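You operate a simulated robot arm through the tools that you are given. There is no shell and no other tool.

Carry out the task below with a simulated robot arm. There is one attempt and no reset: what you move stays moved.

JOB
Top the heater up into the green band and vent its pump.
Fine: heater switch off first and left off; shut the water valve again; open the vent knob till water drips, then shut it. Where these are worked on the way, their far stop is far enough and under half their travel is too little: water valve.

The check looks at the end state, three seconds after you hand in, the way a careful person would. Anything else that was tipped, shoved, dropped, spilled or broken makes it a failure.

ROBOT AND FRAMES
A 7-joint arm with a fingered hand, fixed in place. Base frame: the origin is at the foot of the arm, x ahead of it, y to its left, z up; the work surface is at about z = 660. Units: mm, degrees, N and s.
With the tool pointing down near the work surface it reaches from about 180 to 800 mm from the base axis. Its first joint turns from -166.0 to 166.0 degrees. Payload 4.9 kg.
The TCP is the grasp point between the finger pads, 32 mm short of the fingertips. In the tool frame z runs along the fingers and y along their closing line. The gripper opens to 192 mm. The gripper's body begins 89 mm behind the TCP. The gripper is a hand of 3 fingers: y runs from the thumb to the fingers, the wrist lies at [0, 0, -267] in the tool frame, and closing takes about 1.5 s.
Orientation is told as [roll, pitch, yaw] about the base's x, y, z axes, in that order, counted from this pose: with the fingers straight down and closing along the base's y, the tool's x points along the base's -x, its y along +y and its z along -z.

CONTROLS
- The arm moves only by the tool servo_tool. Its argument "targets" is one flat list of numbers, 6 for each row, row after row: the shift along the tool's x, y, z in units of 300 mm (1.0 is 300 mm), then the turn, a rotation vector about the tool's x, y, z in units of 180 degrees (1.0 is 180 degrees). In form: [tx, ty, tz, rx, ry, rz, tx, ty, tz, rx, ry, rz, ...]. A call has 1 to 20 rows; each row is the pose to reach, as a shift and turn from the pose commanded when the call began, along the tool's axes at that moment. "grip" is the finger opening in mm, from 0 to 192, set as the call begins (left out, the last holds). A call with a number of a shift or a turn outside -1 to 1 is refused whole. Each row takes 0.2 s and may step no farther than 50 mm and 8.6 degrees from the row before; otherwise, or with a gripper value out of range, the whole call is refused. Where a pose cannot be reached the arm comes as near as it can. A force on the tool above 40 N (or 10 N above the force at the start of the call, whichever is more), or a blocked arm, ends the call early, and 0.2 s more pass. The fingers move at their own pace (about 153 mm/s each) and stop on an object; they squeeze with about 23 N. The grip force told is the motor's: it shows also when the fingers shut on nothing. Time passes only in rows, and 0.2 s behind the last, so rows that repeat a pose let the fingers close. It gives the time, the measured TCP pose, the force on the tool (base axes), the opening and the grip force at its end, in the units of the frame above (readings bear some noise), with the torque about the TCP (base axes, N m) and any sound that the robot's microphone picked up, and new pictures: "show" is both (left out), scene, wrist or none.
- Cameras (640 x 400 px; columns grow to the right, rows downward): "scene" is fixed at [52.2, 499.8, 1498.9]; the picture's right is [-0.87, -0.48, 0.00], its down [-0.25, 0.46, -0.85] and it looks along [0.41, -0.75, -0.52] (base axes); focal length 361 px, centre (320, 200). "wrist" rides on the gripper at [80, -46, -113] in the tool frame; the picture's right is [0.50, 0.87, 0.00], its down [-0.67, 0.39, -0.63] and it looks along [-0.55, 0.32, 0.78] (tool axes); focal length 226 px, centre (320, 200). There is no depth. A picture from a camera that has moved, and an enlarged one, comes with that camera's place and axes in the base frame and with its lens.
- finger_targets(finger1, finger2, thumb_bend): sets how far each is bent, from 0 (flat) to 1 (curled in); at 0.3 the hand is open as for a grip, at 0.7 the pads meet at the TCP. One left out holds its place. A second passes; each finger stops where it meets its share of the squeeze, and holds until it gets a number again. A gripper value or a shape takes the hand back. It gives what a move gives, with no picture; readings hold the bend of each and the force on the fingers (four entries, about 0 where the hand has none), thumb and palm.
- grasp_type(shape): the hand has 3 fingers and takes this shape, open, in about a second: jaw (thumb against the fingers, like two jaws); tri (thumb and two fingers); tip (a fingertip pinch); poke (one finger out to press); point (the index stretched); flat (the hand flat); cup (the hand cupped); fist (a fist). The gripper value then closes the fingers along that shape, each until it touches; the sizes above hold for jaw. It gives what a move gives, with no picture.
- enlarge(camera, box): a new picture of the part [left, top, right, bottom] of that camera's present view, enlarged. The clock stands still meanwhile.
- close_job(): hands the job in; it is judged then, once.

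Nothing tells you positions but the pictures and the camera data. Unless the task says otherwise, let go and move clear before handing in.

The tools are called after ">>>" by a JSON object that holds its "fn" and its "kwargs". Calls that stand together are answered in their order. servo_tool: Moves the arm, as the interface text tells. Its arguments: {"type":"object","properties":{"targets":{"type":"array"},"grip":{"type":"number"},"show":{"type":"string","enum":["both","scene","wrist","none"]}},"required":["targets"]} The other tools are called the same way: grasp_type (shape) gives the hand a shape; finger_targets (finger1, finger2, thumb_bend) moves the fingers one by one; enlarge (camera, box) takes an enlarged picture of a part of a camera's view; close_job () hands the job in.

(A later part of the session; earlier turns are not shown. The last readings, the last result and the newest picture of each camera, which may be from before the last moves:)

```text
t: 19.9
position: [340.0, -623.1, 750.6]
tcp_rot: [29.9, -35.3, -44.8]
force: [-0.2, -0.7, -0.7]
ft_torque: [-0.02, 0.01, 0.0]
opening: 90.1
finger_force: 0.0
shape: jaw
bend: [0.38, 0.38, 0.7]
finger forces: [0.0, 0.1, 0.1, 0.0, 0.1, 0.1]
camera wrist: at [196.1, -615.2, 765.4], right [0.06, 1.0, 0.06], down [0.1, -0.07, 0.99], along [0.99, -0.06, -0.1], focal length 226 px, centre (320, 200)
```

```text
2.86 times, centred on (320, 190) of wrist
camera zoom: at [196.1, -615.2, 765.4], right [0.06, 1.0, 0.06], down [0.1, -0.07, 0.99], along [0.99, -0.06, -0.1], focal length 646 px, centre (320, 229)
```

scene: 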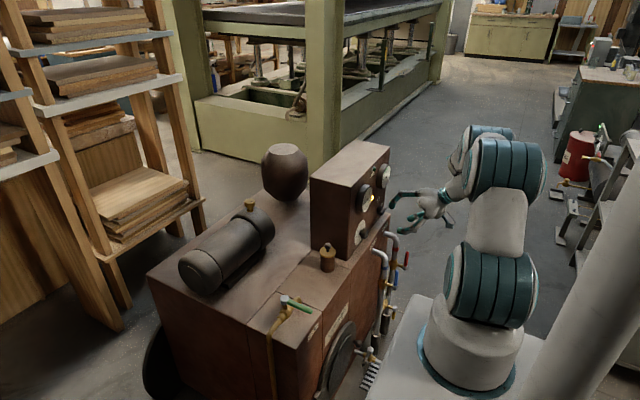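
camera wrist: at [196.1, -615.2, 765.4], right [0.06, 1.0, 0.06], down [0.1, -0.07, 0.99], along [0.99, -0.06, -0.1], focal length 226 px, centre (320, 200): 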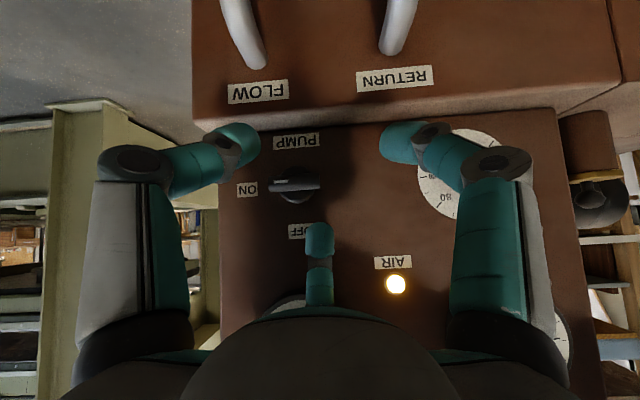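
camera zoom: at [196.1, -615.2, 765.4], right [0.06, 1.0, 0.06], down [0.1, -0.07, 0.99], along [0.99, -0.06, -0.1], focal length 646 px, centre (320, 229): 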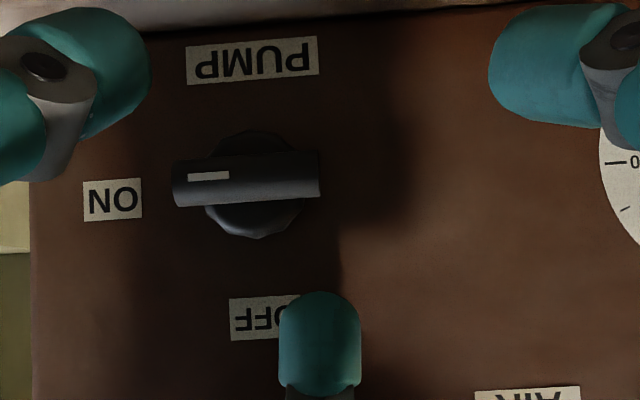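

The fingertip sits over the +y half of the handle with enough overlap. I'll press straight down in small steps with the force guard on, which should turn the pointer from ON to OFF.

>>> {"fn": "servo_tool", "kwargs": {"targets": [-0.0057, -0.0082, 0, 0, 0, 0, 0.0097, -0.019, 0.0189, 0, 0, 0, 0.0252, -0.0299, 0.0377, 0, 0, 0, 0.0406, -0.0407, 0.0566, 0, 0, 0, 0.0561, -0.0515, 0.0754, 0, 0, 0, 0.0715, -0.0624, 0.0943, 0, 0, 0, 0.0869, -0.0732, 0.1131, 0, 0, 0, 0.1024, -0.084, 0.132, 0, 0, 0], "show": "wrist"}}

>>> {"fn": "enlarge", "kwargs": {"camera": "wrist", "box": [240, 120, 400, 260]}}

>>> {"fn": "enlarge", "kwargs": {"camera": "scene", "box": [355, 190, 425, 250]}}

```text
t: 21.7
position: [340.3, -624.1, 695.2]
tcp_rot: [29.7, -35.4, -44.8]
force: [-1.1, 0.3, -0.6]
ft_torque: [0.03, -0.01, 0.02]
opening: 90.4
finger_force: 0.1
shape: jaw
bend: [0.38, 0.38, 0.7]
finger forces: [0.0, 0.0, 0.1, 0.0, 0.0, 0.1]
camera wrist: at [195.3, -617.3, 710.4], right [0.06, 1.0, 0.06], down [0.1, -0.07, 0.99], along [0.99, -0.06, -0.1], focal length 226 px, centre (320, 200)
```

wrist: 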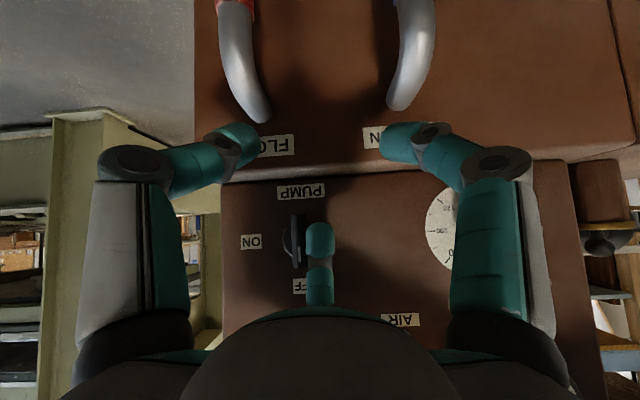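

```text
2.86 times, centred on (320, 190) of wrist
camera zoom: at [195.3, -617.3, 710.4], right [0.06, 1.0, 0.06], down [0.1, -0.07, 0.99], along [0.99, -0.06, -0.1], focal length 646 px, centre (320, 229)
```

zoom: 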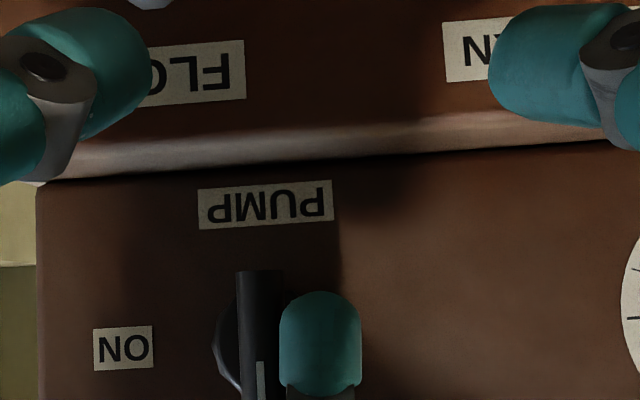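

```text
6.67 times, centred on (390, 220) of scene
camera zoom: at [52.2, 499.8, 1498.9], right [-0.87, -0.48, 0.0], down [-0.25, 0.46, -0.85], along [0.41, -0.75, -0.52], focal length 2406 px, centre (-147, 67)
```

zoom: 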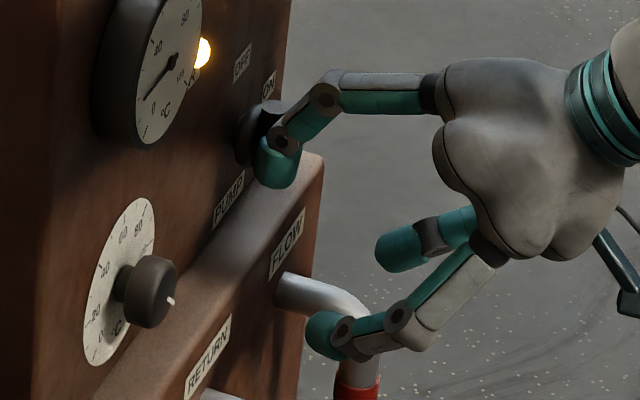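

The handle is now vertical with its white mark at OFF, and no load is left on the tool. I'll back straight off the panel, rise, and verify from the front.

>>> {"fn": "servo_tool", "kwargs": {"targets": [0.0627, -0.0338, -0.0707, 0, 0, 0, 0.1254, -0.0676, -0.1414, 0, 0, 0, 0.0385, -0.0067, -0.2475, 0, 0, 0, -0.0484, 0.0542, -0.3536, 0, 0, 0, -0.1353, 0.1151, -0.4597, 0, 0, 0], "show": "both"}}

>>> {"fn": "enlarge", "kwargs": {"camera": "wrist", "box": [220, 60, 380, 180]}}

>>> {"fn": "enlarge", "kwargs": {"camera": "scene", "box": [352, 160, 402, 192]}}

```text
t: 22.9
position: [280.2, -620.1, 828.0]
tcp_rot: [29.9, -35.2, -44.8]
force: [0.6, 0.4, -1.1]
ft_torque: [-0.06, -0.08, -0.05]
opening: 90.5
finger_force: 0.1
shape: jaw
bend: [0.38, 0.38, 0.7]
finger forces: [0.0, 0.0, 0.1, 0.0, 0.0, 0.0]
camera wrist: at [135.5, -612.7, 843.1], right [0.06, 1.0, 0.07], down [0.1, -0.07, 0.99], along [0.99, -0.06, -0.1], focal length 226 px, centre (320, 200)
```

scene: 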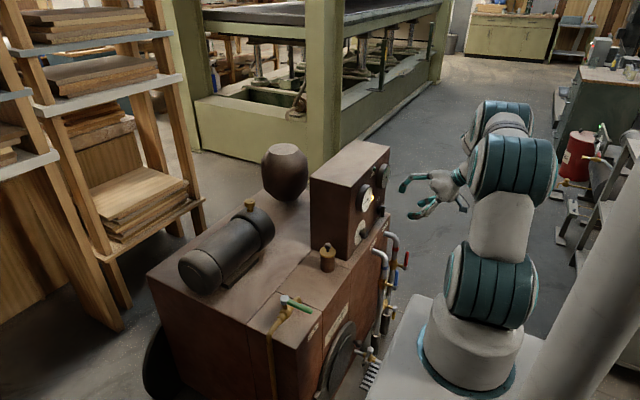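
wrist: 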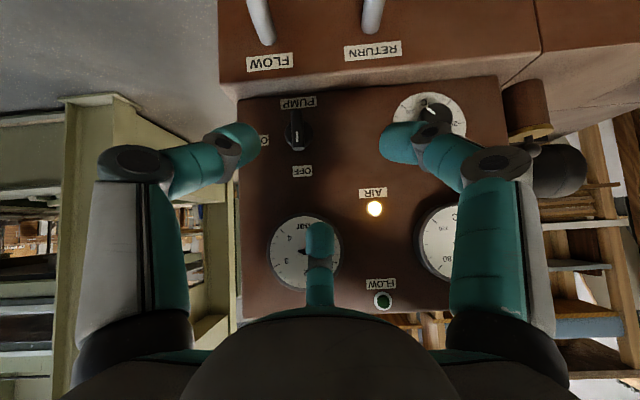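

```text
3.33 times, centred on (300, 120) of wrist
camera zoom: at [135.5, -612.7, 843.1], right [0.06, 1.0, 0.07], down [0.1, -0.07, 0.99], along [0.99, -0.06, -0.1], focal length 754 px, centre (387, 467)
```

zoom: 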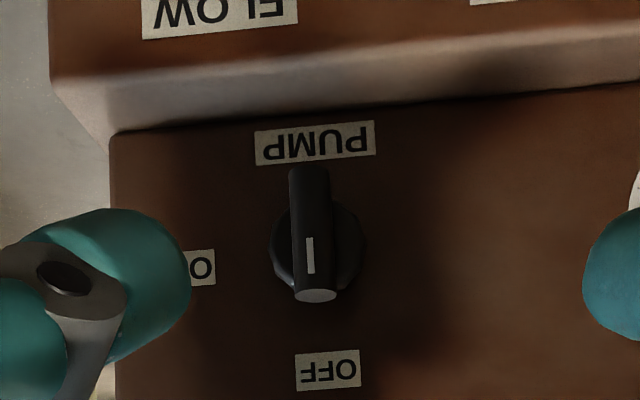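

```text
12.50 times, centred on (377, 176) of scene
camera zoom: at [52.2, 499.8, 1498.9], right [-0.87, -0.48, 0.0], down [-0.25, 0.46, -0.85], along [0.41, -0.75, -0.52], focal length 4511 px, centre (-392, 500)
```

zoom: 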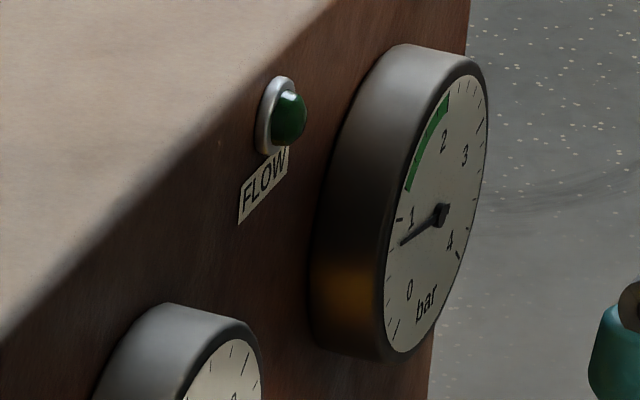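

The switch now clearly points to OFF. Next is the water valve near (467,-58,757), with its green lever pointing back toward the robot. I'll rise clear of the panel, turn the hand to point down and travel over to it.

>>> {"fn": "servo_tool", "kwargs": {"targets": [-0.0531, 0.0721, -0.0714, 0.0109, 0.0346, -0.0263, -0.1062, 0.1442, -0.1428, 0.0218, 0.0691, -0.0526, -0.1593, 0.2163, -0.2142, 0.0327, 0.1037, -0.0789, -0.2124, 0.2884, -0.2855, 0.0436, 0.1383, -0.1052, -0.2655, 0.3605, -0.3569, 0.0545, 0.1729, -0.1315, -0.3186, 0.4326, -0.4283, 0.0654, 0.2074, -0.1578, -0.3717, 0.5047, -0.4997, 0.0763, 0.242, -0.1841], "show": "none"}}

>>> {"fn": "servo_tool", "kwargs": {"targets": [-0.0238, 0.1381, 0, 0, 0, 0, -0.0476, 0.2762, 0, 0, 0, 0, -0.0714, 0.4143, 0, 0, 0, 0, -0.0952, 0.5524, 0, 0, 0, 0, -0.119, 0.6905, 0, 0, 0, 0, -0.1428, 0.8286, 0, 0, 0, 0, -0.1667, 0.9667, 0, 0, 0, 0], "grip": 120, "show": "scene"}}

```text
t: 24.5
position: [302.4, -559.8, 1062.3]
tcp_rot: [0.0, 0.1, 0.0]
force: [-0.1, 0.7, -1.4]
ft_torque: [-0.01, 0.02, 0.0]
opening: 90.3
finger_force: 0.0
shape: jaw
bend: [0.38, 0.38, 0.7]
finger forces: [0.0, 0.1, 0.0, 0.1, 0.0, 0.0]
```

```text
t: 26.1
position: [352.9, -269.5, 1063.4]
tcp_rot: [0.0, 0.1, -0.1]
force: [-0.6, -0.7, 1.1]
ft_torque: [0.02, -0.02, 0.0]
opening: 119.4
finger_force: 0.1
shape: jaw
bend: [0.32, 0.32, 0.7]
finger forces: [0.0, 0.0, 0.1, 0.1, 0.1, 0.0]
```

scene: 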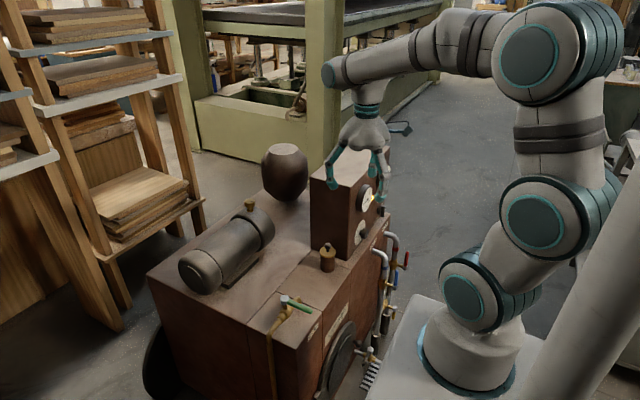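

I'll continue to a viewpoint above the valve, staying about 140 mm above the lever.

>>> {"fn": "servo_tool", "kwargs": {"targets": [-0.0317, 0.1164, 0.0906, 0, 0, 0, -0.0633, 0.2327, 0.181, 0, 0, 0, -0.095, 0.349, 0.2715, 0, 0, 0, -0.1267, 0.4653, 0.362, 0, 0, 0, -0.1583, 0.5817, 0.4525, 0, 0, 0, -0.19, 0.698, 0.543, 0, 0, 0], "show": "both"}}

>>> {"fn": "enlarge", "kwargs": {"camera": "wrist", "box": [230, 60, 410, 220]}}

>>> {"fn": "enlarge", "kwargs": {"camera": "scene", "box": [250, 230, 350, 320]}}

>>> {"fn": "enlarge", "kwargs": {"camera": "scene", "box": [352, 160, 402, 192]}}

```text
t: 27.5
position: [409.1, -61.5, 901.0]
tcp_rot: [-0.1, -0.1, -0.2]
force: [-0.3, 1.9, -0.1]
ft_torque: [0.0, 0.01, 0.03]
opening: 119.3
finger_force: 0.1
shape: jaw
bend: [0.32, 0.32, 0.7]
finger forces: [0.0, 0.0, 0.0, 0.0, 0.0, 0.1]
camera wrist: at [328.5, -108.1, 1013.1], right [-0.5, 0.87, 0.0], down [0.67, 0.39, 0.63], along [0.55, 0.32, -0.78], focal length 226 px, centre (320, 200)
```

scene: 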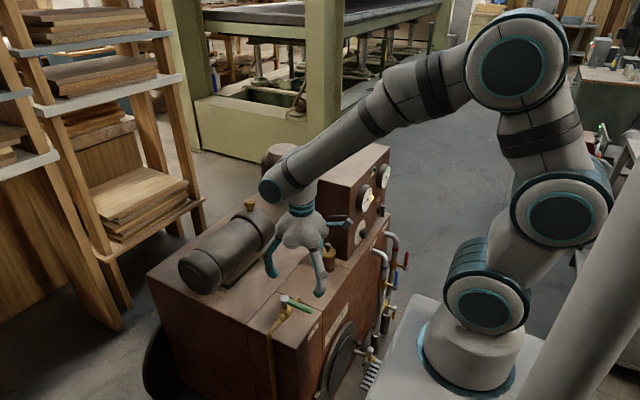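
wrist: 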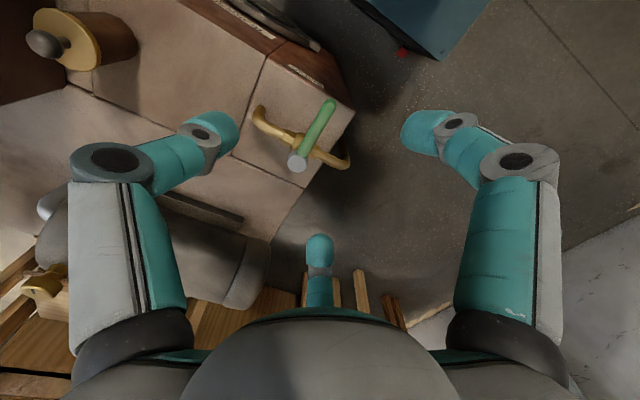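

```text
2.50 times, centred on (320, 140) of wrist
camera zoom: at [328.5, -108.1, 1013.1], right [-0.5, 0.87, 0.0], down [0.67, 0.39, 0.63], along [0.55, 0.32, -0.78], focal length 565 px, centre (320, 350)
```

zoom: 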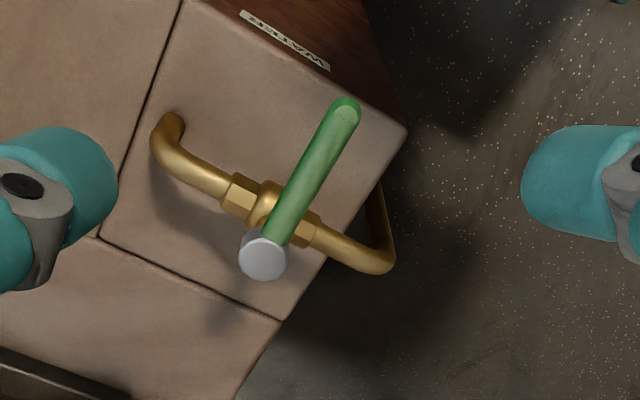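

```text
4.44 times, centred on (300, 275) of scene
camera zoom: at [52.2, 499.8, 1498.9], right [-0.87, -0.48, 0.0], down [-0.25, 0.46, -0.85], along [0.41, -0.75, -0.52], focal length 1604 px, centre (409, -133)
```

zoom: 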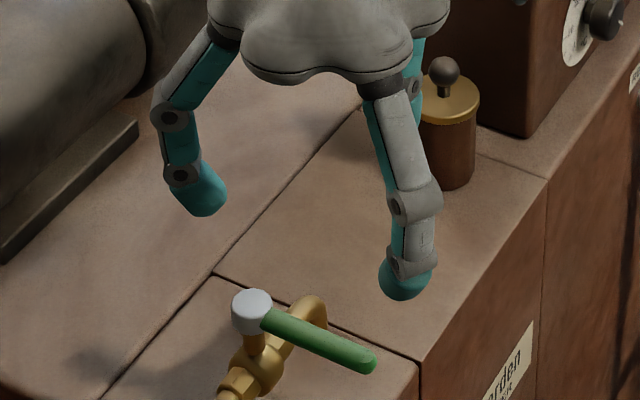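

```text
12.50 times, centred on (377, 176) of scene
camera zoom: at [52.2, 499.8, 1498.9], right [-0.87, -0.48, 0.0], down [-0.25, 0.46, -0.85], along [0.41, -0.75, -0.52], focal length 4511 px, centre (-392, 500)
```

zoom: 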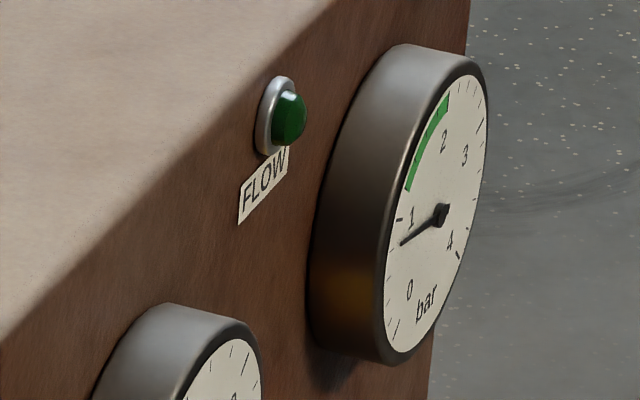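

The lever runs from its pivot at about (469,-60) to its tip at about (387,-60), with its centre at z≈752. I'll lower the 90 mm-open hand so that it straddles the outer part of the lever, keeping the tips above the valve body, and look before closing.

>>> {"fn": "servo_tool", "kwargs": {"targets": [0.003, 0.0008, 0.1, 0, 0, 0, 0.006, 0.0016, 0.2, 0, 0, 0, 0.009, 0.0025, 0.3, 0, 0, 0, 0.012, 0.0033, 0.4, 0, 0, 0, 0.012, 0.0033, 0.4433, 0, 0, 0], "grip": 90, "show": "both"}}

>>> {"fn": "enlarge", "kwargs": {"camera": "scene", "box": [250, 240, 350, 330]}}

>>> {"fn": "enlarge", "kwargs": {"camera": "wrist", "box": [220, 80, 420, 260]}}

```text
t: 28.7
position: [405.5, -62.4, 766.9]
tcp_rot: [0.0, 0.0, 0.0]
force: [-0.3, -0.3, -0.5]
ft_torque: [0.04, 0.02, -0.03]
opening: 90.4
finger_force: 0.0
shape: jaw
bend: [0.38, 0.38, 0.7]
finger forces: [0.1, 0.0, 0.0, 0.0, 0.0, 0.0]
camera wrist: at [324.2, -109.2, 879.0], right [-0.5, 0.87, 0.0], down [0.67, 0.39, 0.63], along [0.55, 0.32, -0.78], focal length 226 px, centre (320, 200)
```

scene: 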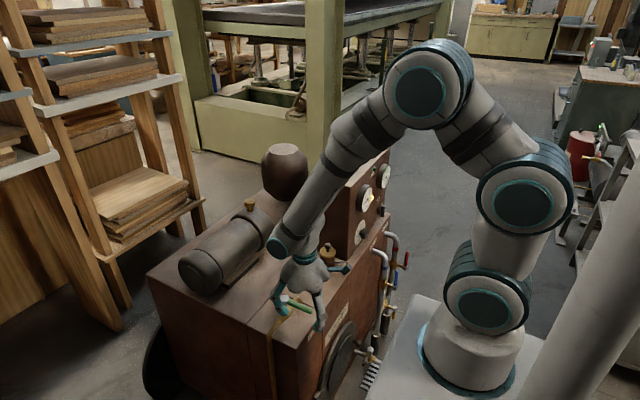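
wrist: 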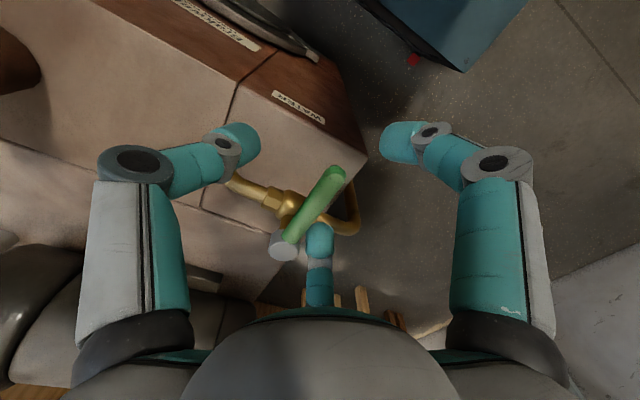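

```text
4.44 times, centred on (300, 285) of scene
camera zoom: at [52.2, 499.8, 1498.9], right [-0.87, -0.48, 0.0], down [-0.25, 0.46, -0.85], along [0.41, -0.75, -0.52], focal length 1604 px, centre (409, -178)
```

zoom: 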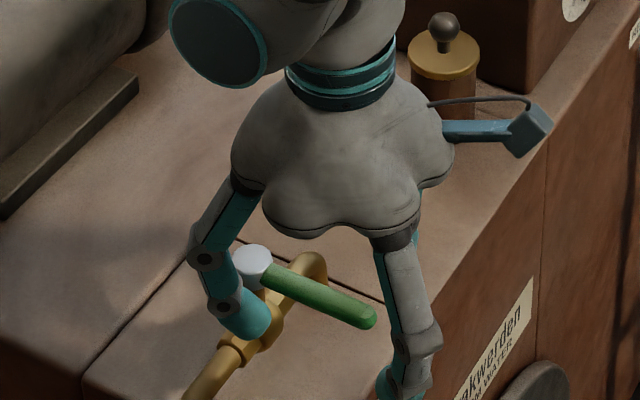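

```text
2.22 times, centred on (320, 170) of wrist
camera zoom: at [324.2, -109.2, 879.0], right [-0.5, 0.87, 0.0], down [0.67, 0.39, 0.63], along [0.55, 0.32, -0.78], focal length 502 px, centre (320, 267)
```

zoom: 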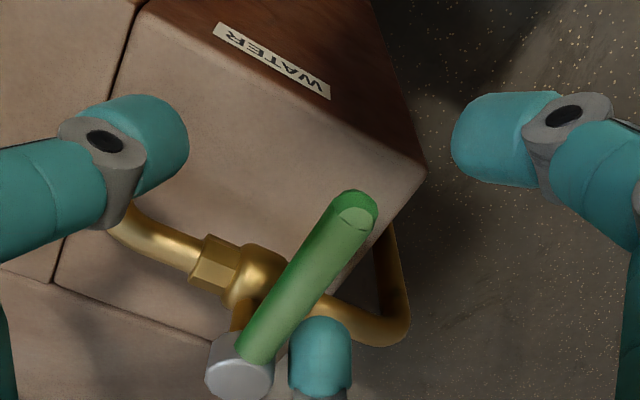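

The lever sits between the thumb on the -y side and the two fingers on the +y side, centred under the TCP. I'll close on it now.

>>> {"fn": "servo_tool", "kwargs": {"targets": [0, 0, 0, 0, 0, 0, 0, 0, 0, 0, 0, 0, 0, 0, 0, 0, 0, 0, 0, 0, 0, 0, 0, 0, 0, 0, 0, 0, 0, 0, 0, 0, 0, 0, 0, 0], "grip": 0, "show": "wrist"}}

>>> {"fn": "enlarge", "kwargs": {"camera": "scene", "box": [250, 240, 350, 330]}}

>>> {"fn": "enlarge", "kwargs": {"camera": "scene", "box": [352, 160, 402, 192]}}

```text
t: 30.1
position: [402.7, -62.2, 765.9]
tcp_rot: [0.0, 0.2, -0.1]
force: [-1.8, -0.4, -24.0]
ft_torque: [-0.14, 0.11, 0.04]
opening: 8.8
finger_force: 22.5
shape: jaw
bend: [0.75, 0.77, 0.71]
finger forces: [18.4, 15.6, 0.0, 0.1, 21.3, 0.0]
camera wrist: at [323.2, -109.2, 878.5], right [-0.5, 0.87, 0.0], down [0.67, 0.39, 0.63], along [0.54, 0.32, -0.78], focal length 226 px, centre (320, 200)
```

wrist: 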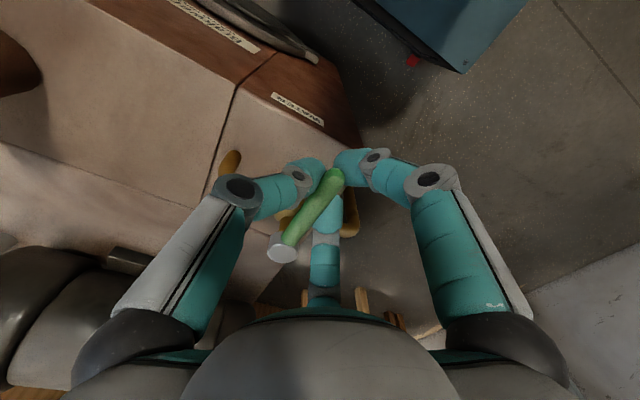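

```text
4.44 times, centred on (300, 285) of scene
camera zoom: at [52.2, 499.8, 1498.9], right [-0.87, -0.48, 0.0], down [-0.25, 0.46, -0.85], along [0.41, -0.75, -0.52], focal length 1604 px, centre (409, -178)
```

zoom: 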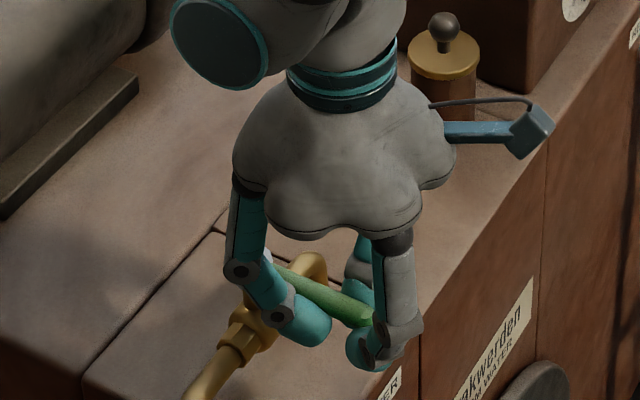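

```text
12.50 times, centred on (377, 176) of scene
camera zoom: at [52.2, 499.8, 1498.9], right [-0.87, -0.48, 0.0], down [-0.25, 0.46, -0.85], along [0.41, -0.75, -0.52], focal length 4511 px, centre (-392, 500)
```

zoom: 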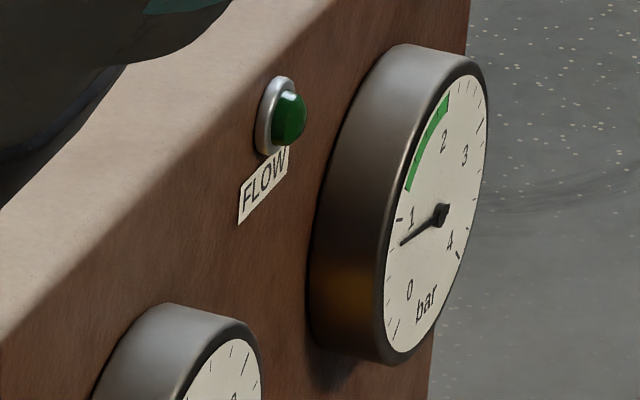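

The hand has the lever, but the wedge of the fingers is lifting it with about 24 N. I'll loosen to a close cage of about 16 mm so the lever is held sideways without being levered up.

>>> {"fn": "servo_tool", "kwargs": {"targets": [0, 0, 0, 0, 0, 0, 0, 0, 0, 0, 0, 0, 0, 0, 0, 0, 0, 0], "grip": 18, "show": "wrist"}}

>>> {"fn": "enlarge", "kwargs": {"camera": "wrist", "box": [240, 110, 420, 270]}}

```text
t: 30.9
position: [405.4, -62.8, 766.4]
tcp_rot: [0.0, 0.0, -0.1]
force: [-3.7, 6.3, -0.5]
ft_torque: [0.03, 0.04, 0.1]
opening: 18.5
finger_force: 0.0
shape: jaw
bend: [0.6, 0.74, 0.7]
finger forces: [2.1, 4.4, 0.0, 0.0, 0.0, 0.1]
camera wrist: at [324.9, -109.1, 879.7], right [-0.5, 0.87, 0.0], down [0.67, 0.39, 0.63], along [0.55, 0.32, -0.77], focal length 226 px, centre (320, 200)
```

wrist: 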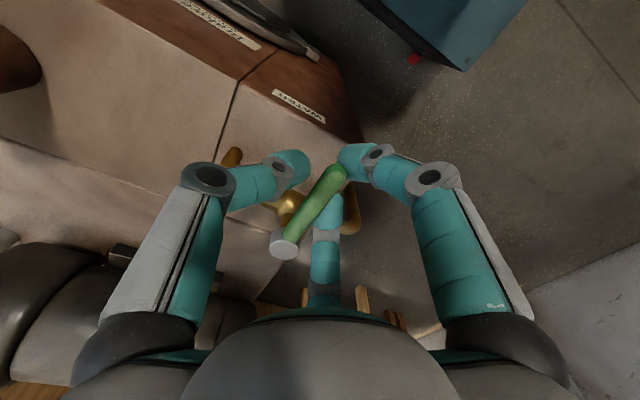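

```text
2.50 times, centred on (330, 190) of wrist
camera zoom: at [324.9, -109.1, 879.7], right [-0.5, 0.87, 0.0], down [0.67, 0.39, 0.63], along [0.55, 0.32, -0.77], focal length 565 px, centre (295, 225)
```

zoom: 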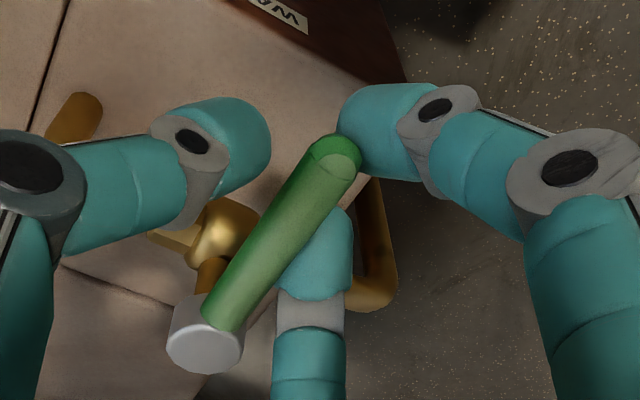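

The two fingers now rest lightly against the +y side of the lever. I'll try a small 10° turn towards -y about the pivot to find the opening direction, watching the force.

>>> {"fn": "servo_tool", "kwargs": {"targets": [-0.0013, -0.0183, 0, 0, 0, -0.0278, -0.0041, -0.0364, 0, 0, 0, -0.0556], "show": "wrist"}}

>>> {"fn": "enlarge", "kwargs": {"camera": "wrist", "box": [240, 110, 420, 270]}}

>>> {"fn": "enlarge", "kwargs": {"camera": "scene", "box": [250, 240, 350, 330]}}

```text
t: 31.5
position: [405.1, -73.5, 765.5]
tcp_rot: [0.0, -0.1, 10.0]
force: [-3.2, 10.5, -2.5]
ft_torque: [0.12, 0.02, 0.13]
opening: 18.5
finger_force: 0.0
shape: jaw
bend: [0.59, 0.59, 0.7]
finger forces: [3.4, 6.7, 0.0, 0.0, 0.0, 0.0]
camera wrist: at [335.4, -133.3, 879.3], right [-0.64, 0.77, 0.0], down [0.59, 0.5, 0.63], along [0.48, 0.41, -0.78], focal length 226 px, centre (320, 200)
```

wrist: 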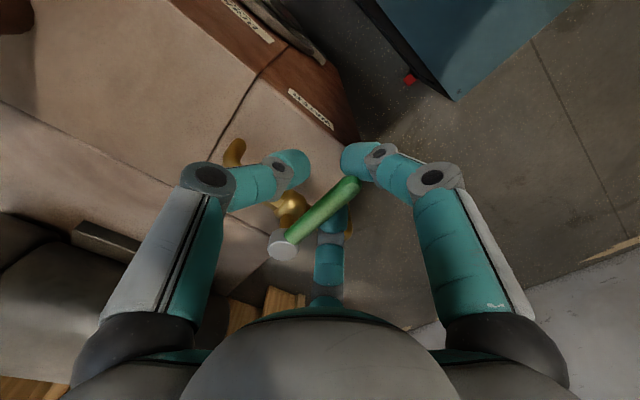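

```text
2.50 times, centred on (330, 190) of wrist
camera zoom: at [335.4, -133.3, 879.3], right [-0.64, 0.77, 0.0], down [0.59, 0.5, 0.63], along [0.48, 0.41, -0.78], focal length 565 px, centre (295, 225)
```

zoom: 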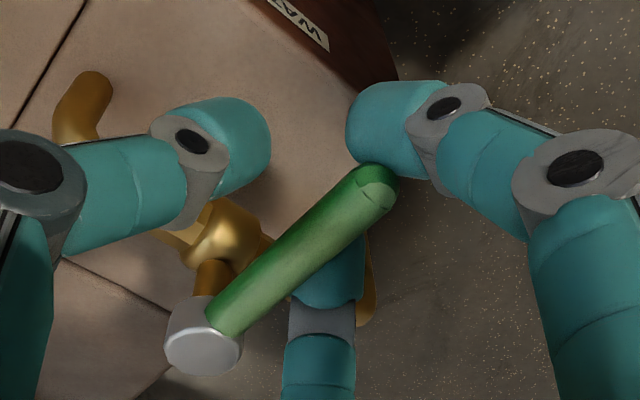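

```text
4.44 times, centred on (300, 285) of scene
camera zoom: at [52.2, 499.8, 1498.9], right [-0.87, -0.48, 0.0], down [-0.25, 0.46, -0.85], along [0.41, -0.75, -0.52], focal length 1604 px, centre (409, -178)
```

zoom: 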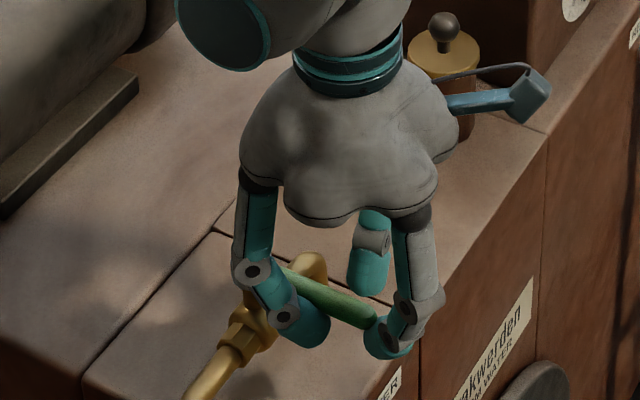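

The lever didn't move under about 10 N, so it is at its closed stop in the -y direction. I'll swing back and try the +y direction with the thumb.

>>> {"fn": "servo_tool", "kwargs": {"targets": [-0.0042, 0.0241, 0, 0, 0, 0.037, -0.0085, 0.0481, 0, 0, 0, 0.0741, -0.0127, 0.0722, 0, 0, 0, 0.1111], "show": "wrist"}}

>>> {"fn": "enlarge", "kwargs": {"camera": "wrist", "box": [240, 110, 420, 270]}}

>>> {"fn": "enlarge", "kwargs": {"camera": "scene", "box": [250, 240, 350, 330]}}

>>> {"fn": "enlarge", "kwargs": {"camera": "scene", "box": [352, 160, 402, 192]}}

```text
t: 32.3
position: [407.1, -50.8, 768.0]
tcp_rot: [0.0, -0.1, -10.2]
force: [0.5, -2.5, 1.0]
ft_torque: [-0.04, 0.0, 0.0]
opening: 18.2
finger_force: 0.1
shape: jaw
bend: [0.74, 0.74, 0.7]
finger forces: [0.0, 0.0, 0.0, 0.1, 1.6, 0.1]
camera wrist: at [320.2, -82.1, 880.3], right [-0.34, 0.94, 0.0], down [0.73, 0.26, 0.63], along [0.6, 0.21, -0.77], focal length 226 px, centre (320, 200)
```

wrist: 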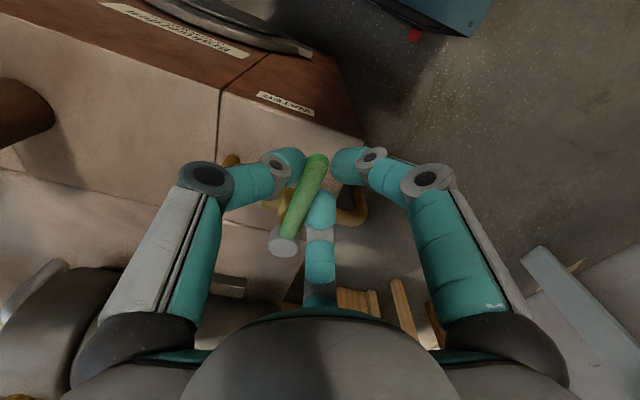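

```text
2.50 times, centred on (330, 190) of wrist
camera zoom: at [320.2, -82.1, 880.3], right [-0.34, 0.94, 0.0], down [0.73, 0.26, 0.63], along [0.6, 0.21, -0.77], focal length 565 px, centre (295, 225)
```

zoom: 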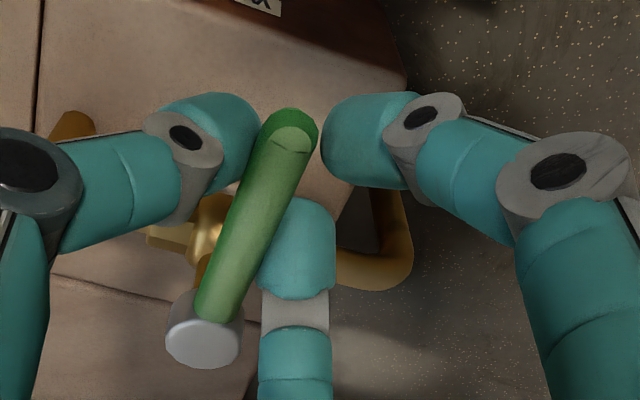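

```text
4.44 times, centred on (300, 285) of scene
camera zoom: at [52.2, 499.8, 1498.9], right [-0.87, -0.48, 0.0], down [-0.25, 0.46, -0.85], along [0.41, -0.75, -0.52], focal length 1604 px, centre (409, -178)
```

zoom: 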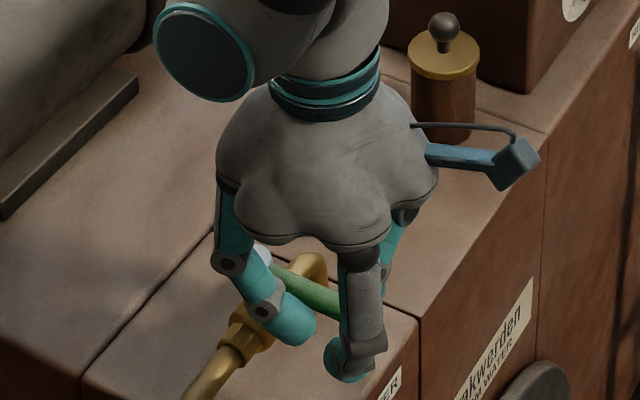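

```text
12.50 times, centred on (377, 176) of scene
camera zoom: at [52.2, 499.8, 1498.9], right [-0.87, -0.48, 0.0], down [-0.25, 0.46, -0.85], along [0.41, -0.75, -0.52], focal length 4511 px, centre (-392, 500)
```

zoom: 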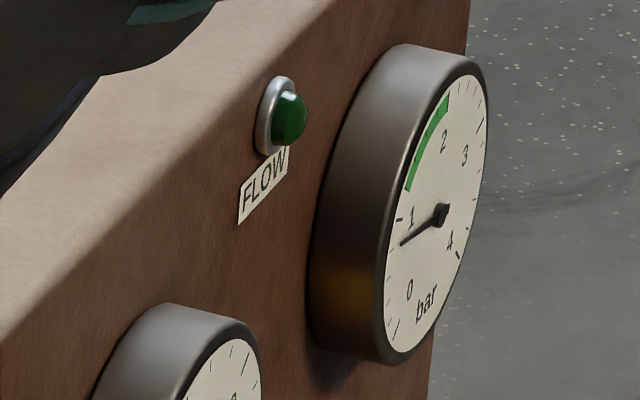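

The lever has started to follow the thumb in +y with only about 2.5 N, so that is the opening direction. I'll carry it on to about 30° and check both the lever and the gauge.

>>> {"fn": "servo_tool", "kwargs": {"targets": [-0.0014, 0.0252, 0, 0, 0, 0.0389, -0.0058, 0.0501, 0, 0, 0, 0.0778, -0.0131, 0.0743, 0, 0, 0, 0.1167, -0.0234, 0.0975, 0, 0, 0, 0.1556], "show": "wrist"}}

>>> {"fn": "enlarge", "kwargs": {"camera": "wrist", "box": [240, 110, 420, 270]}}

>>> {"fn": "enlarge", "kwargs": {"camera": "scene", "box": [352, 160, 402, 192]}}

```text
t: 33.3
position: [418.6, -22.7, 767.4]
tcp_rot: [0.0, 0.1, -38.2]
force: [-0.8, -1.7, -0.3]
ft_torque: [-0.07, -0.01, 0.0]
opening: 18.2
finger_force: 0.0
shape: jaw
bend: [0.74, 0.74, 0.7]
finger forces: [0.0, 0.1, 0.1, 0.1, 2.2, 0.0]
camera wrist: at [327.1, -9.8, 879.8], right [0.14, 0.99, 0.0], down [0.77, -0.11, 0.63], along [0.62, -0.09, -0.78], focal length 226 px, centre (320, 200)
```

wrist: 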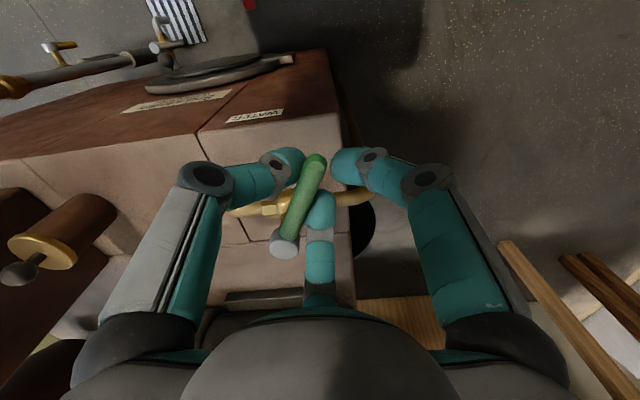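

```text
2.50 times, centred on (330, 190) of wrist
camera zoom: at [327.1, -9.8, 879.8], right [0.14, 0.99, 0.0], down [0.77, -0.11, 0.63], along [0.62, -0.09, -0.78], focal length 565 px, centre (295, 225)
```

zoom: 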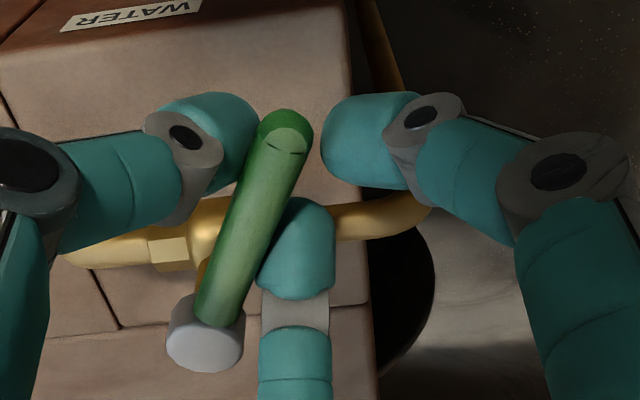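

```text
12.50 times, centred on (377, 176) of scene
camera zoom: at [52.2, 499.8, 1498.9], right [-0.87, -0.48, 0.0], down [-0.25, 0.46, -0.85], along [0.41, -0.75, -0.52], focal length 4511 px, centre (-392, 500)
```

zoom: 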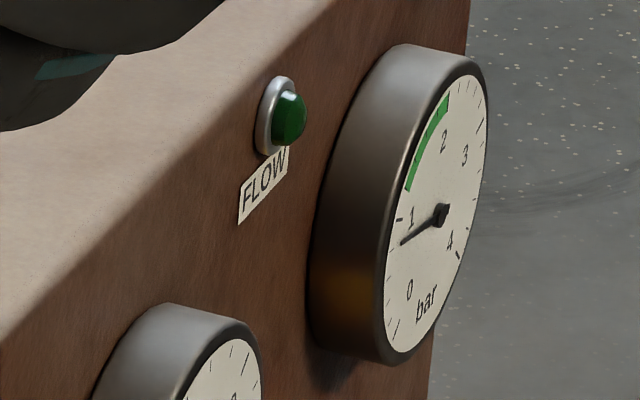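

The lever is following and is now about 30° open, with the gauge still at about 0.85. I'll go on to roughly 60°, past half travel, and check again.

>>> {"fn": "servo_tool", "kwargs": {"targets": [-0.0018, 0.0292, 0, 0, 0, 0.0444, -0.0076, 0.0578, 0, 0, 0, 0.0889, -0.0174, 0.0854, 0, 0, 0, 0.1333, -0.0309, 0.1114, 0, 0, 0, 0.1778], "show": "wrist"}}

>>> {"fn": "enlarge", "kwargs": {"camera": "wrist", "box": [240, 110, 420, 270]}}

>>> {"fn": "enlarge", "kwargs": {"camera": "scene", "box": [352, 160, 402, 192]}}

```text
t: 34.3
position: [445.5, -2.0, 764.8]
tcp_rot: [-0.1, 0.1, -70.2]
force: [-3.5, -0.6, -0.6]
ft_torque: [0.02, 0.04, -0.02]
opening: 18.2
finger_force: 0.1
shape: jaw
bend: [0.74, 0.74, 0.7]
finger forces: [0.0, 0.0, 0.0, 0.0, 2.5, 0.0]
camera wrist: at [376.1, 56.6, 878.3], right [0.65, 0.76, 0.0], down [0.59, -0.5, 0.63], along [0.48, -0.41, -0.78], focal length 226 px, centre (320, 200)
```

wrist: 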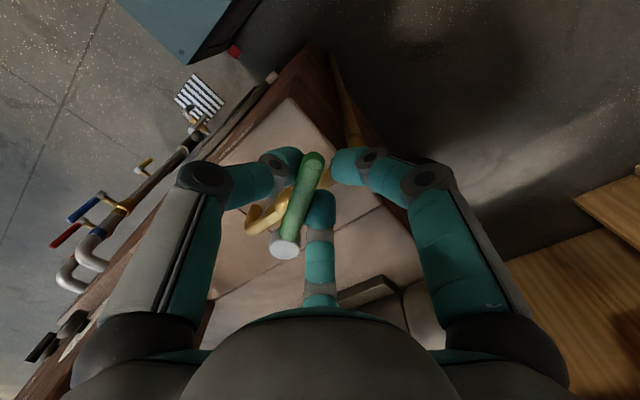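

```text
2.50 times, centred on (330, 190) of wrist
camera zoom: at [376.1, 56.6, 878.3], right [0.65, 0.76, 0.0], down [0.59, -0.5, 0.63], along [0.48, -0.41, -0.78], focal length 565 px, centre (295, 225)
```

zoom: 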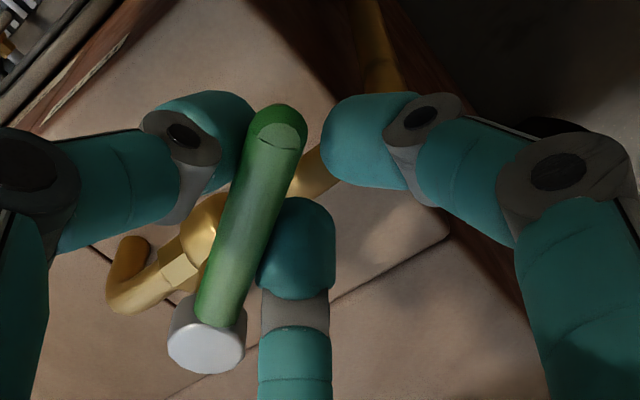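

```text
12.50 times, centred on (377, 176) of scene
camera zoom: at [52.2, 499.8, 1498.9], right [-0.87, -0.48, 0.0], down [-0.25, 0.46, -0.85], along [0.41, -0.75, -0.52], focal length 4511 px, centre (-392, 500)
```

zoom: 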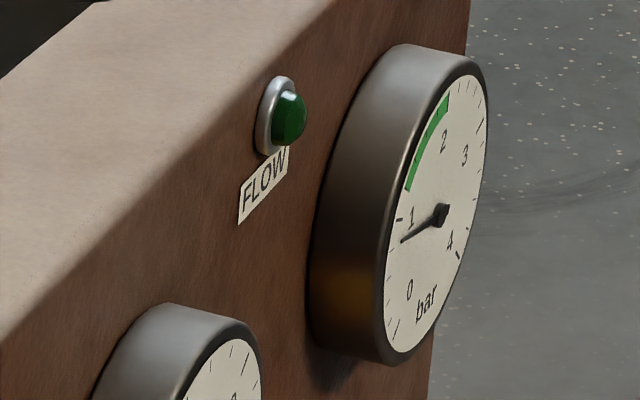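

The lever is about 62° open and the gauge is only creeping. I'll take it on towards the 90° stop and see how fast the pressure rises.

>>> {"fn": "servo_tool", "kwargs": {"targets": [-0.0014, 0.0294, 0, 0, 0, 0.0444, -0.0067, 0.0583, 0, 0, 0, 0.0889, -0.0161, 0.0863, 0, 0, 0, 0.1333], "show": "wrist"}}

>>> {"fn": "enlarge", "kwargs": {"camera": "wrist", "box": [240, 110, 420, 270]}}

>>> {"fn": "enlarge", "kwargs": {"camera": "scene", "box": [378, 162, 398, 192]}}

```text
t: 35.1
position: [472.4, 2.3, 766.8]
tcp_rot: [-0.1, 0.0, -94.3]
force: [-2.2, 2.0, -0.6]
ft_torque: [0.03, 0.01, -0.05]
opening: 18.3
finger_force: 0.0
shape: jaw
bend: [0.74, 0.74, 0.7]
finger forces: [0.1, 0.1, 0.0, 0.0, 2.7, 0.1]
camera wrist: at [432.3, 83.7, 878.9], right [0.9, 0.43, 0.0], down [0.34, -0.7, 0.63], along [0.27, -0.57, -0.78], focal length 226 px, centre (320, 200)
```

wrist: 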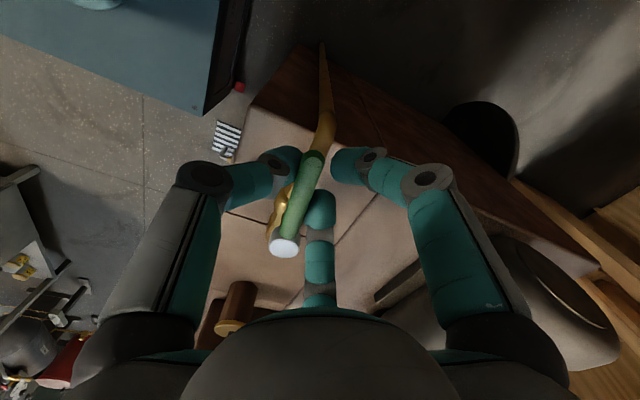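

```text
2.50 times, centred on (330, 190) of wrist
camera zoom: at [432.3, 83.7, 878.9], right [0.9, 0.43, 0.0], down [0.34, -0.7, 0.63], along [0.27, -0.57, -0.78], focal length 565 px, centre (295, 225)
```

zoom: 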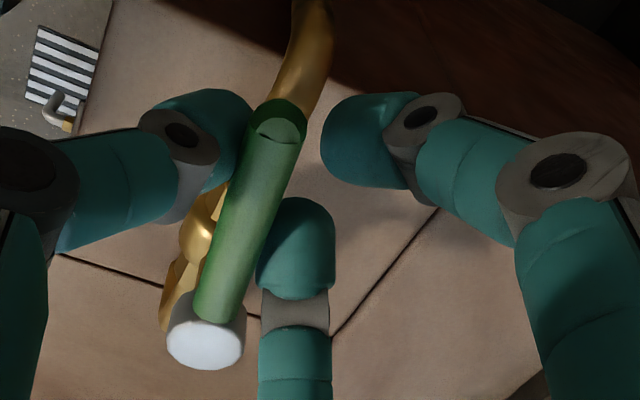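

```text
13.33 times, centred on (388, 177) of scene
camera zoom: at [52.2, 499.8, 1498.9], right [-0.87, -0.48, 0.0], down [-0.25, 0.46, -0.85], along [0.41, -0.75, -0.52], focal length 4811 px, centre (-587, 507)
```

zoom: 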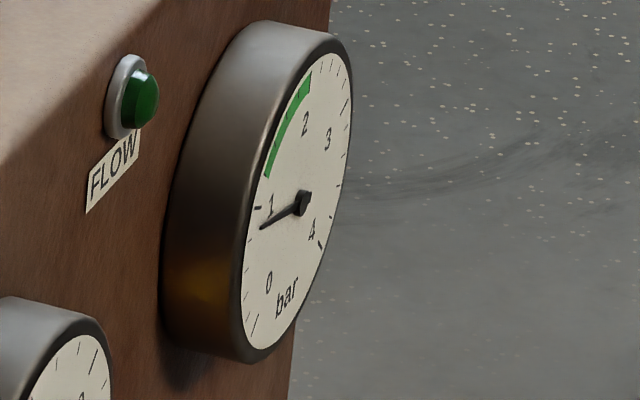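

The lever is almost fully open and the needle has begun to rise. I'll hold here for a second to measure the rate.

>>> {"fn": "servo_tool", "kwargs": {"targets": [0, 0, 0, 0, 0, 0, 0, 0, 0, 0, 0, 0, 0, 0, 0, 0, 0, 0, 0, 0, 0, 0, 0, 0], "show": "none"}}

>>> {"fn": "enlarge", "kwargs": {"camera": "scene", "box": [378, 162, 398, 192]}}

```text
t: 36.1
position: [472.8, 1.5, 766.2]
tcp_rot: [0.1, 0.0, -94.1]
force: [-1.2, 0.8, -1.1]
ft_torque: [0.02, -0.01, -0.01]
opening: 18.0
finger_force: 0.1
shape: jaw
bend: [0.74, 0.74, 0.7]
finger forces: [0.0, 0.1, 0.0, 0.0, 2.0, 0.1]
```

```text
13.33 times, centred on (388, 177) of scene
camera zoom: at [52.2, 499.8, 1498.9], right [-0.87, -0.48, 0.0], down [-0.25, 0.46, -0.85], along [0.41, -0.75, -0.52], focal length 4811 px, centre (-587, 507)
```

zoom: 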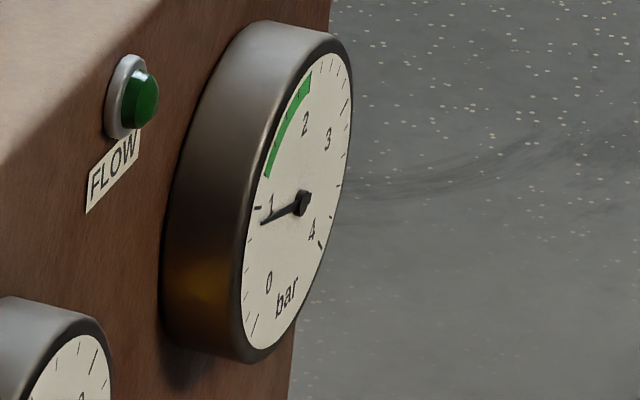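

The needle is at about 0.90 bar and rising roughly 0.06 bar/s, which is slow and easy to control. I'll hold for 4 s and check.

>>> {"fn": "servo_tool", "kwargs": {"targets": [0, 0, 0, 0, 0, 0, 0, 0, 0, 0, 0, 0, 0, 0, 0, 0, 0, 0, 0, 0, 0, 0, 0, 0, 0, 0, 0, 0, 0, 0, 0, 0, 0, 0, 0, 0, 0, 0, 0, 0, 0, 0, 0, 0, 0, 0, 0, 0, 0, 0, 0, 0, 0, 0, 0, 0, 0, 0, 0, 0, 0, 0, 0, 0, 0, 0, 0, 0, 0, 0, 0, 0, 0, 0, 0, 0, 0, 0, 0, 0, 0, 0, 0, 0, 0, 0, 0, 0, 0, 0, 0, 0, 0, 0, 0, 0, 0, 0, 0, 0, 0, 0, 0, 0, 0, 0, 0, 0, 0, 0, 0, 0, 0, 0, 0, 0, 0, 0, 0, 0], "show": "none"}}

>>> {"fn": "enlarge", "kwargs": {"camera": "scene", "box": [378, 162, 398, 192]}}

```text
t: 40.3
position: [470.9, 0.3, 765.6]
tcp_rot: [0.0, 0.0, -94.1]
force: [-0.4, 0.3, -1.7]
ft_torque: [0.03, -0.01, -0.01]
opening: 18.1
finger_force: 0.1
shape: jaw
bend: [0.74, 0.74, 0.7]
finger forces: [0.0, 0.0, 0.0, 0.1, 1.4, 0.0]
```

```text
13.33 times, centred on (388, 177) of scene
camera zoom: at [52.2, 499.8, 1498.9], right [-0.87, -0.48, 0.0], down [-0.25, 0.46, -0.85], along [0.41, -0.75, -0.52], focal length 4811 px, centre (-587, 507)
```

zoom: 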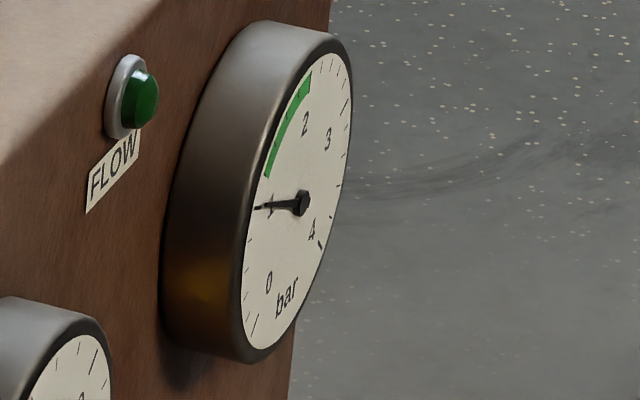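

The needle is at about 1.05 bar. I'll hold for another 8 s or so and keep watching.

>>> {"fn": "servo_tool", "kwargs": {"targets": [0, 0, 0, 0, 0, 0, 0, 0, 0, 0, 0, 0, 0, 0, 0, 0, 0, 0, 0, 0, 0, 0, 0, 0, 0, 0, 0, 0, 0, 0, 0, 0, 0, 0, 0, 0, 0, 0, 0, 0, 0, 0, 0, 0, 0, 0, 0, 0, 0, 0, 0, 0, 0, 0, 0, 0, 0, 0, 0, 0, 0, 0, 0, 0, 0, 0, 0, 0, 0, 0, 0, 0, 0, 0, 0, 0, 0, 0, 0, 0, 0, 0, 0, 0, 0, 0, 0, 0, 0, 0, 0, 0, 0, 0, 0, 0, 0, 0, 0, 0, 0, 0, 0, 0, 0, 0, 0, 0, 0, 0, 0, 0, 0, 0, 0, 0, 0, 0, 0, 0], "show": "none"}}

>>> {"fn": "enlarge", "kwargs": {"camera": "scene", "box": [378, 162, 398, 192]}}

>>> {"fn": "servo_tool", "kwargs": {"targets": [0, 0, 0, 0, 0, 0, 0, 0, 0, 0, 0, 0, 0, 0, 0, 0, 0, 0, 0, 0, 0, 0, 0, 0, 0, 0, 0, 0, 0, 0, 0, 0, 0, 0, 0, 0, 0, 0, 0, 0, 0, 0, 0, 0, 0, 0, 0, 0, 0, 0, 0, 0, 0, 0, 0, 0, 0, 0, 0, 0, 0, 0, 0, 0, 0, 0, 0, 0, 0, 0, 0, 0, 0, 0, 0, 0, 0, 0, 0, 0, 0, 0, 0, 0, 0, 0, 0, 0, 0, 0, 0, 0, 0, 0, 0, 0, 0, 0, 0, 0, 0, 0, 0, 0, 0, 0, 0, 0, 0, 0, 0, 0, 0, 0, 0, 0, 0, 0, 0, 0], "show": "none"}}

>>> {"fn": "enlarge", "kwargs": {"camera": "scene", "box": [378, 162, 398, 192]}}

```text
t: 44.5
position: [472.6, 0.0, 765.8]
tcp_rot: [0.0, -0.1, -94.1]
force: [-1.5, 0.8, -1.4]
ft_torque: [-0.02, 0.0, 0.01]
opening: 18.3
finger_force: 0.0
shape: jaw
bend: [0.74, 0.74, 0.7]
finger forces: [0.0, 0.0, 0.1, 0.0, 1.3, 0.0]
```

```text
13.33 times, centred on (388, 177) of scene
camera zoom: at [52.2, 499.8, 1498.9], right [-0.87, -0.48, 0.0], down [-0.25, 0.46, -0.85], along [0.41, -0.75, -0.52], focal length 4811 px, centre (-587, 507)
```

zoom: 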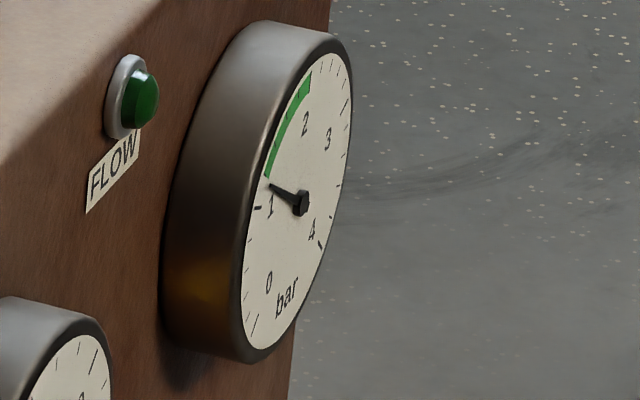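

```text
t: 48.7
position: [472.5, 1.8, 764.9]
tcp_rot: [0.0, 0.0, -94.0]
force: [-1.3, -0.5, -2.1]
ft_torque: [0.02, -0.04, 0.01]
opening: 17.9
finger_force: 0.0
shape: jaw
bend: [0.74, 0.74, 0.7]
finger forces: [0.1, 0.0, 0.0, 0.0, 0.9, 0.0]
```

```text
13.33 times, centred on (388, 177) of scene
camera zoom: at [52.2, 499.8, 1498.9], right [-0.87, -0.48, 0.0], down [-0.25, 0.46, -0.85], along [0.41, -0.75, -0.52], focal length 4811 px, centre (-587, 507)
```

zoom: 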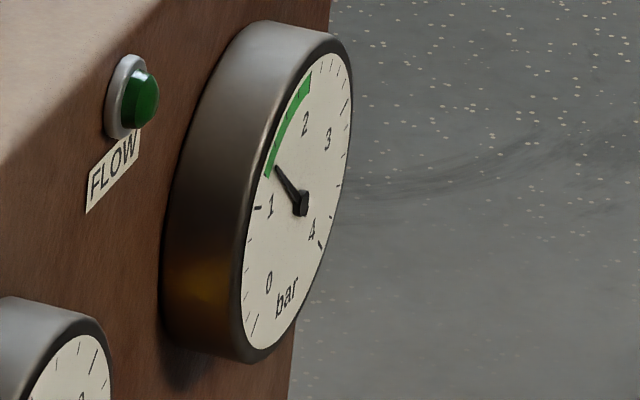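

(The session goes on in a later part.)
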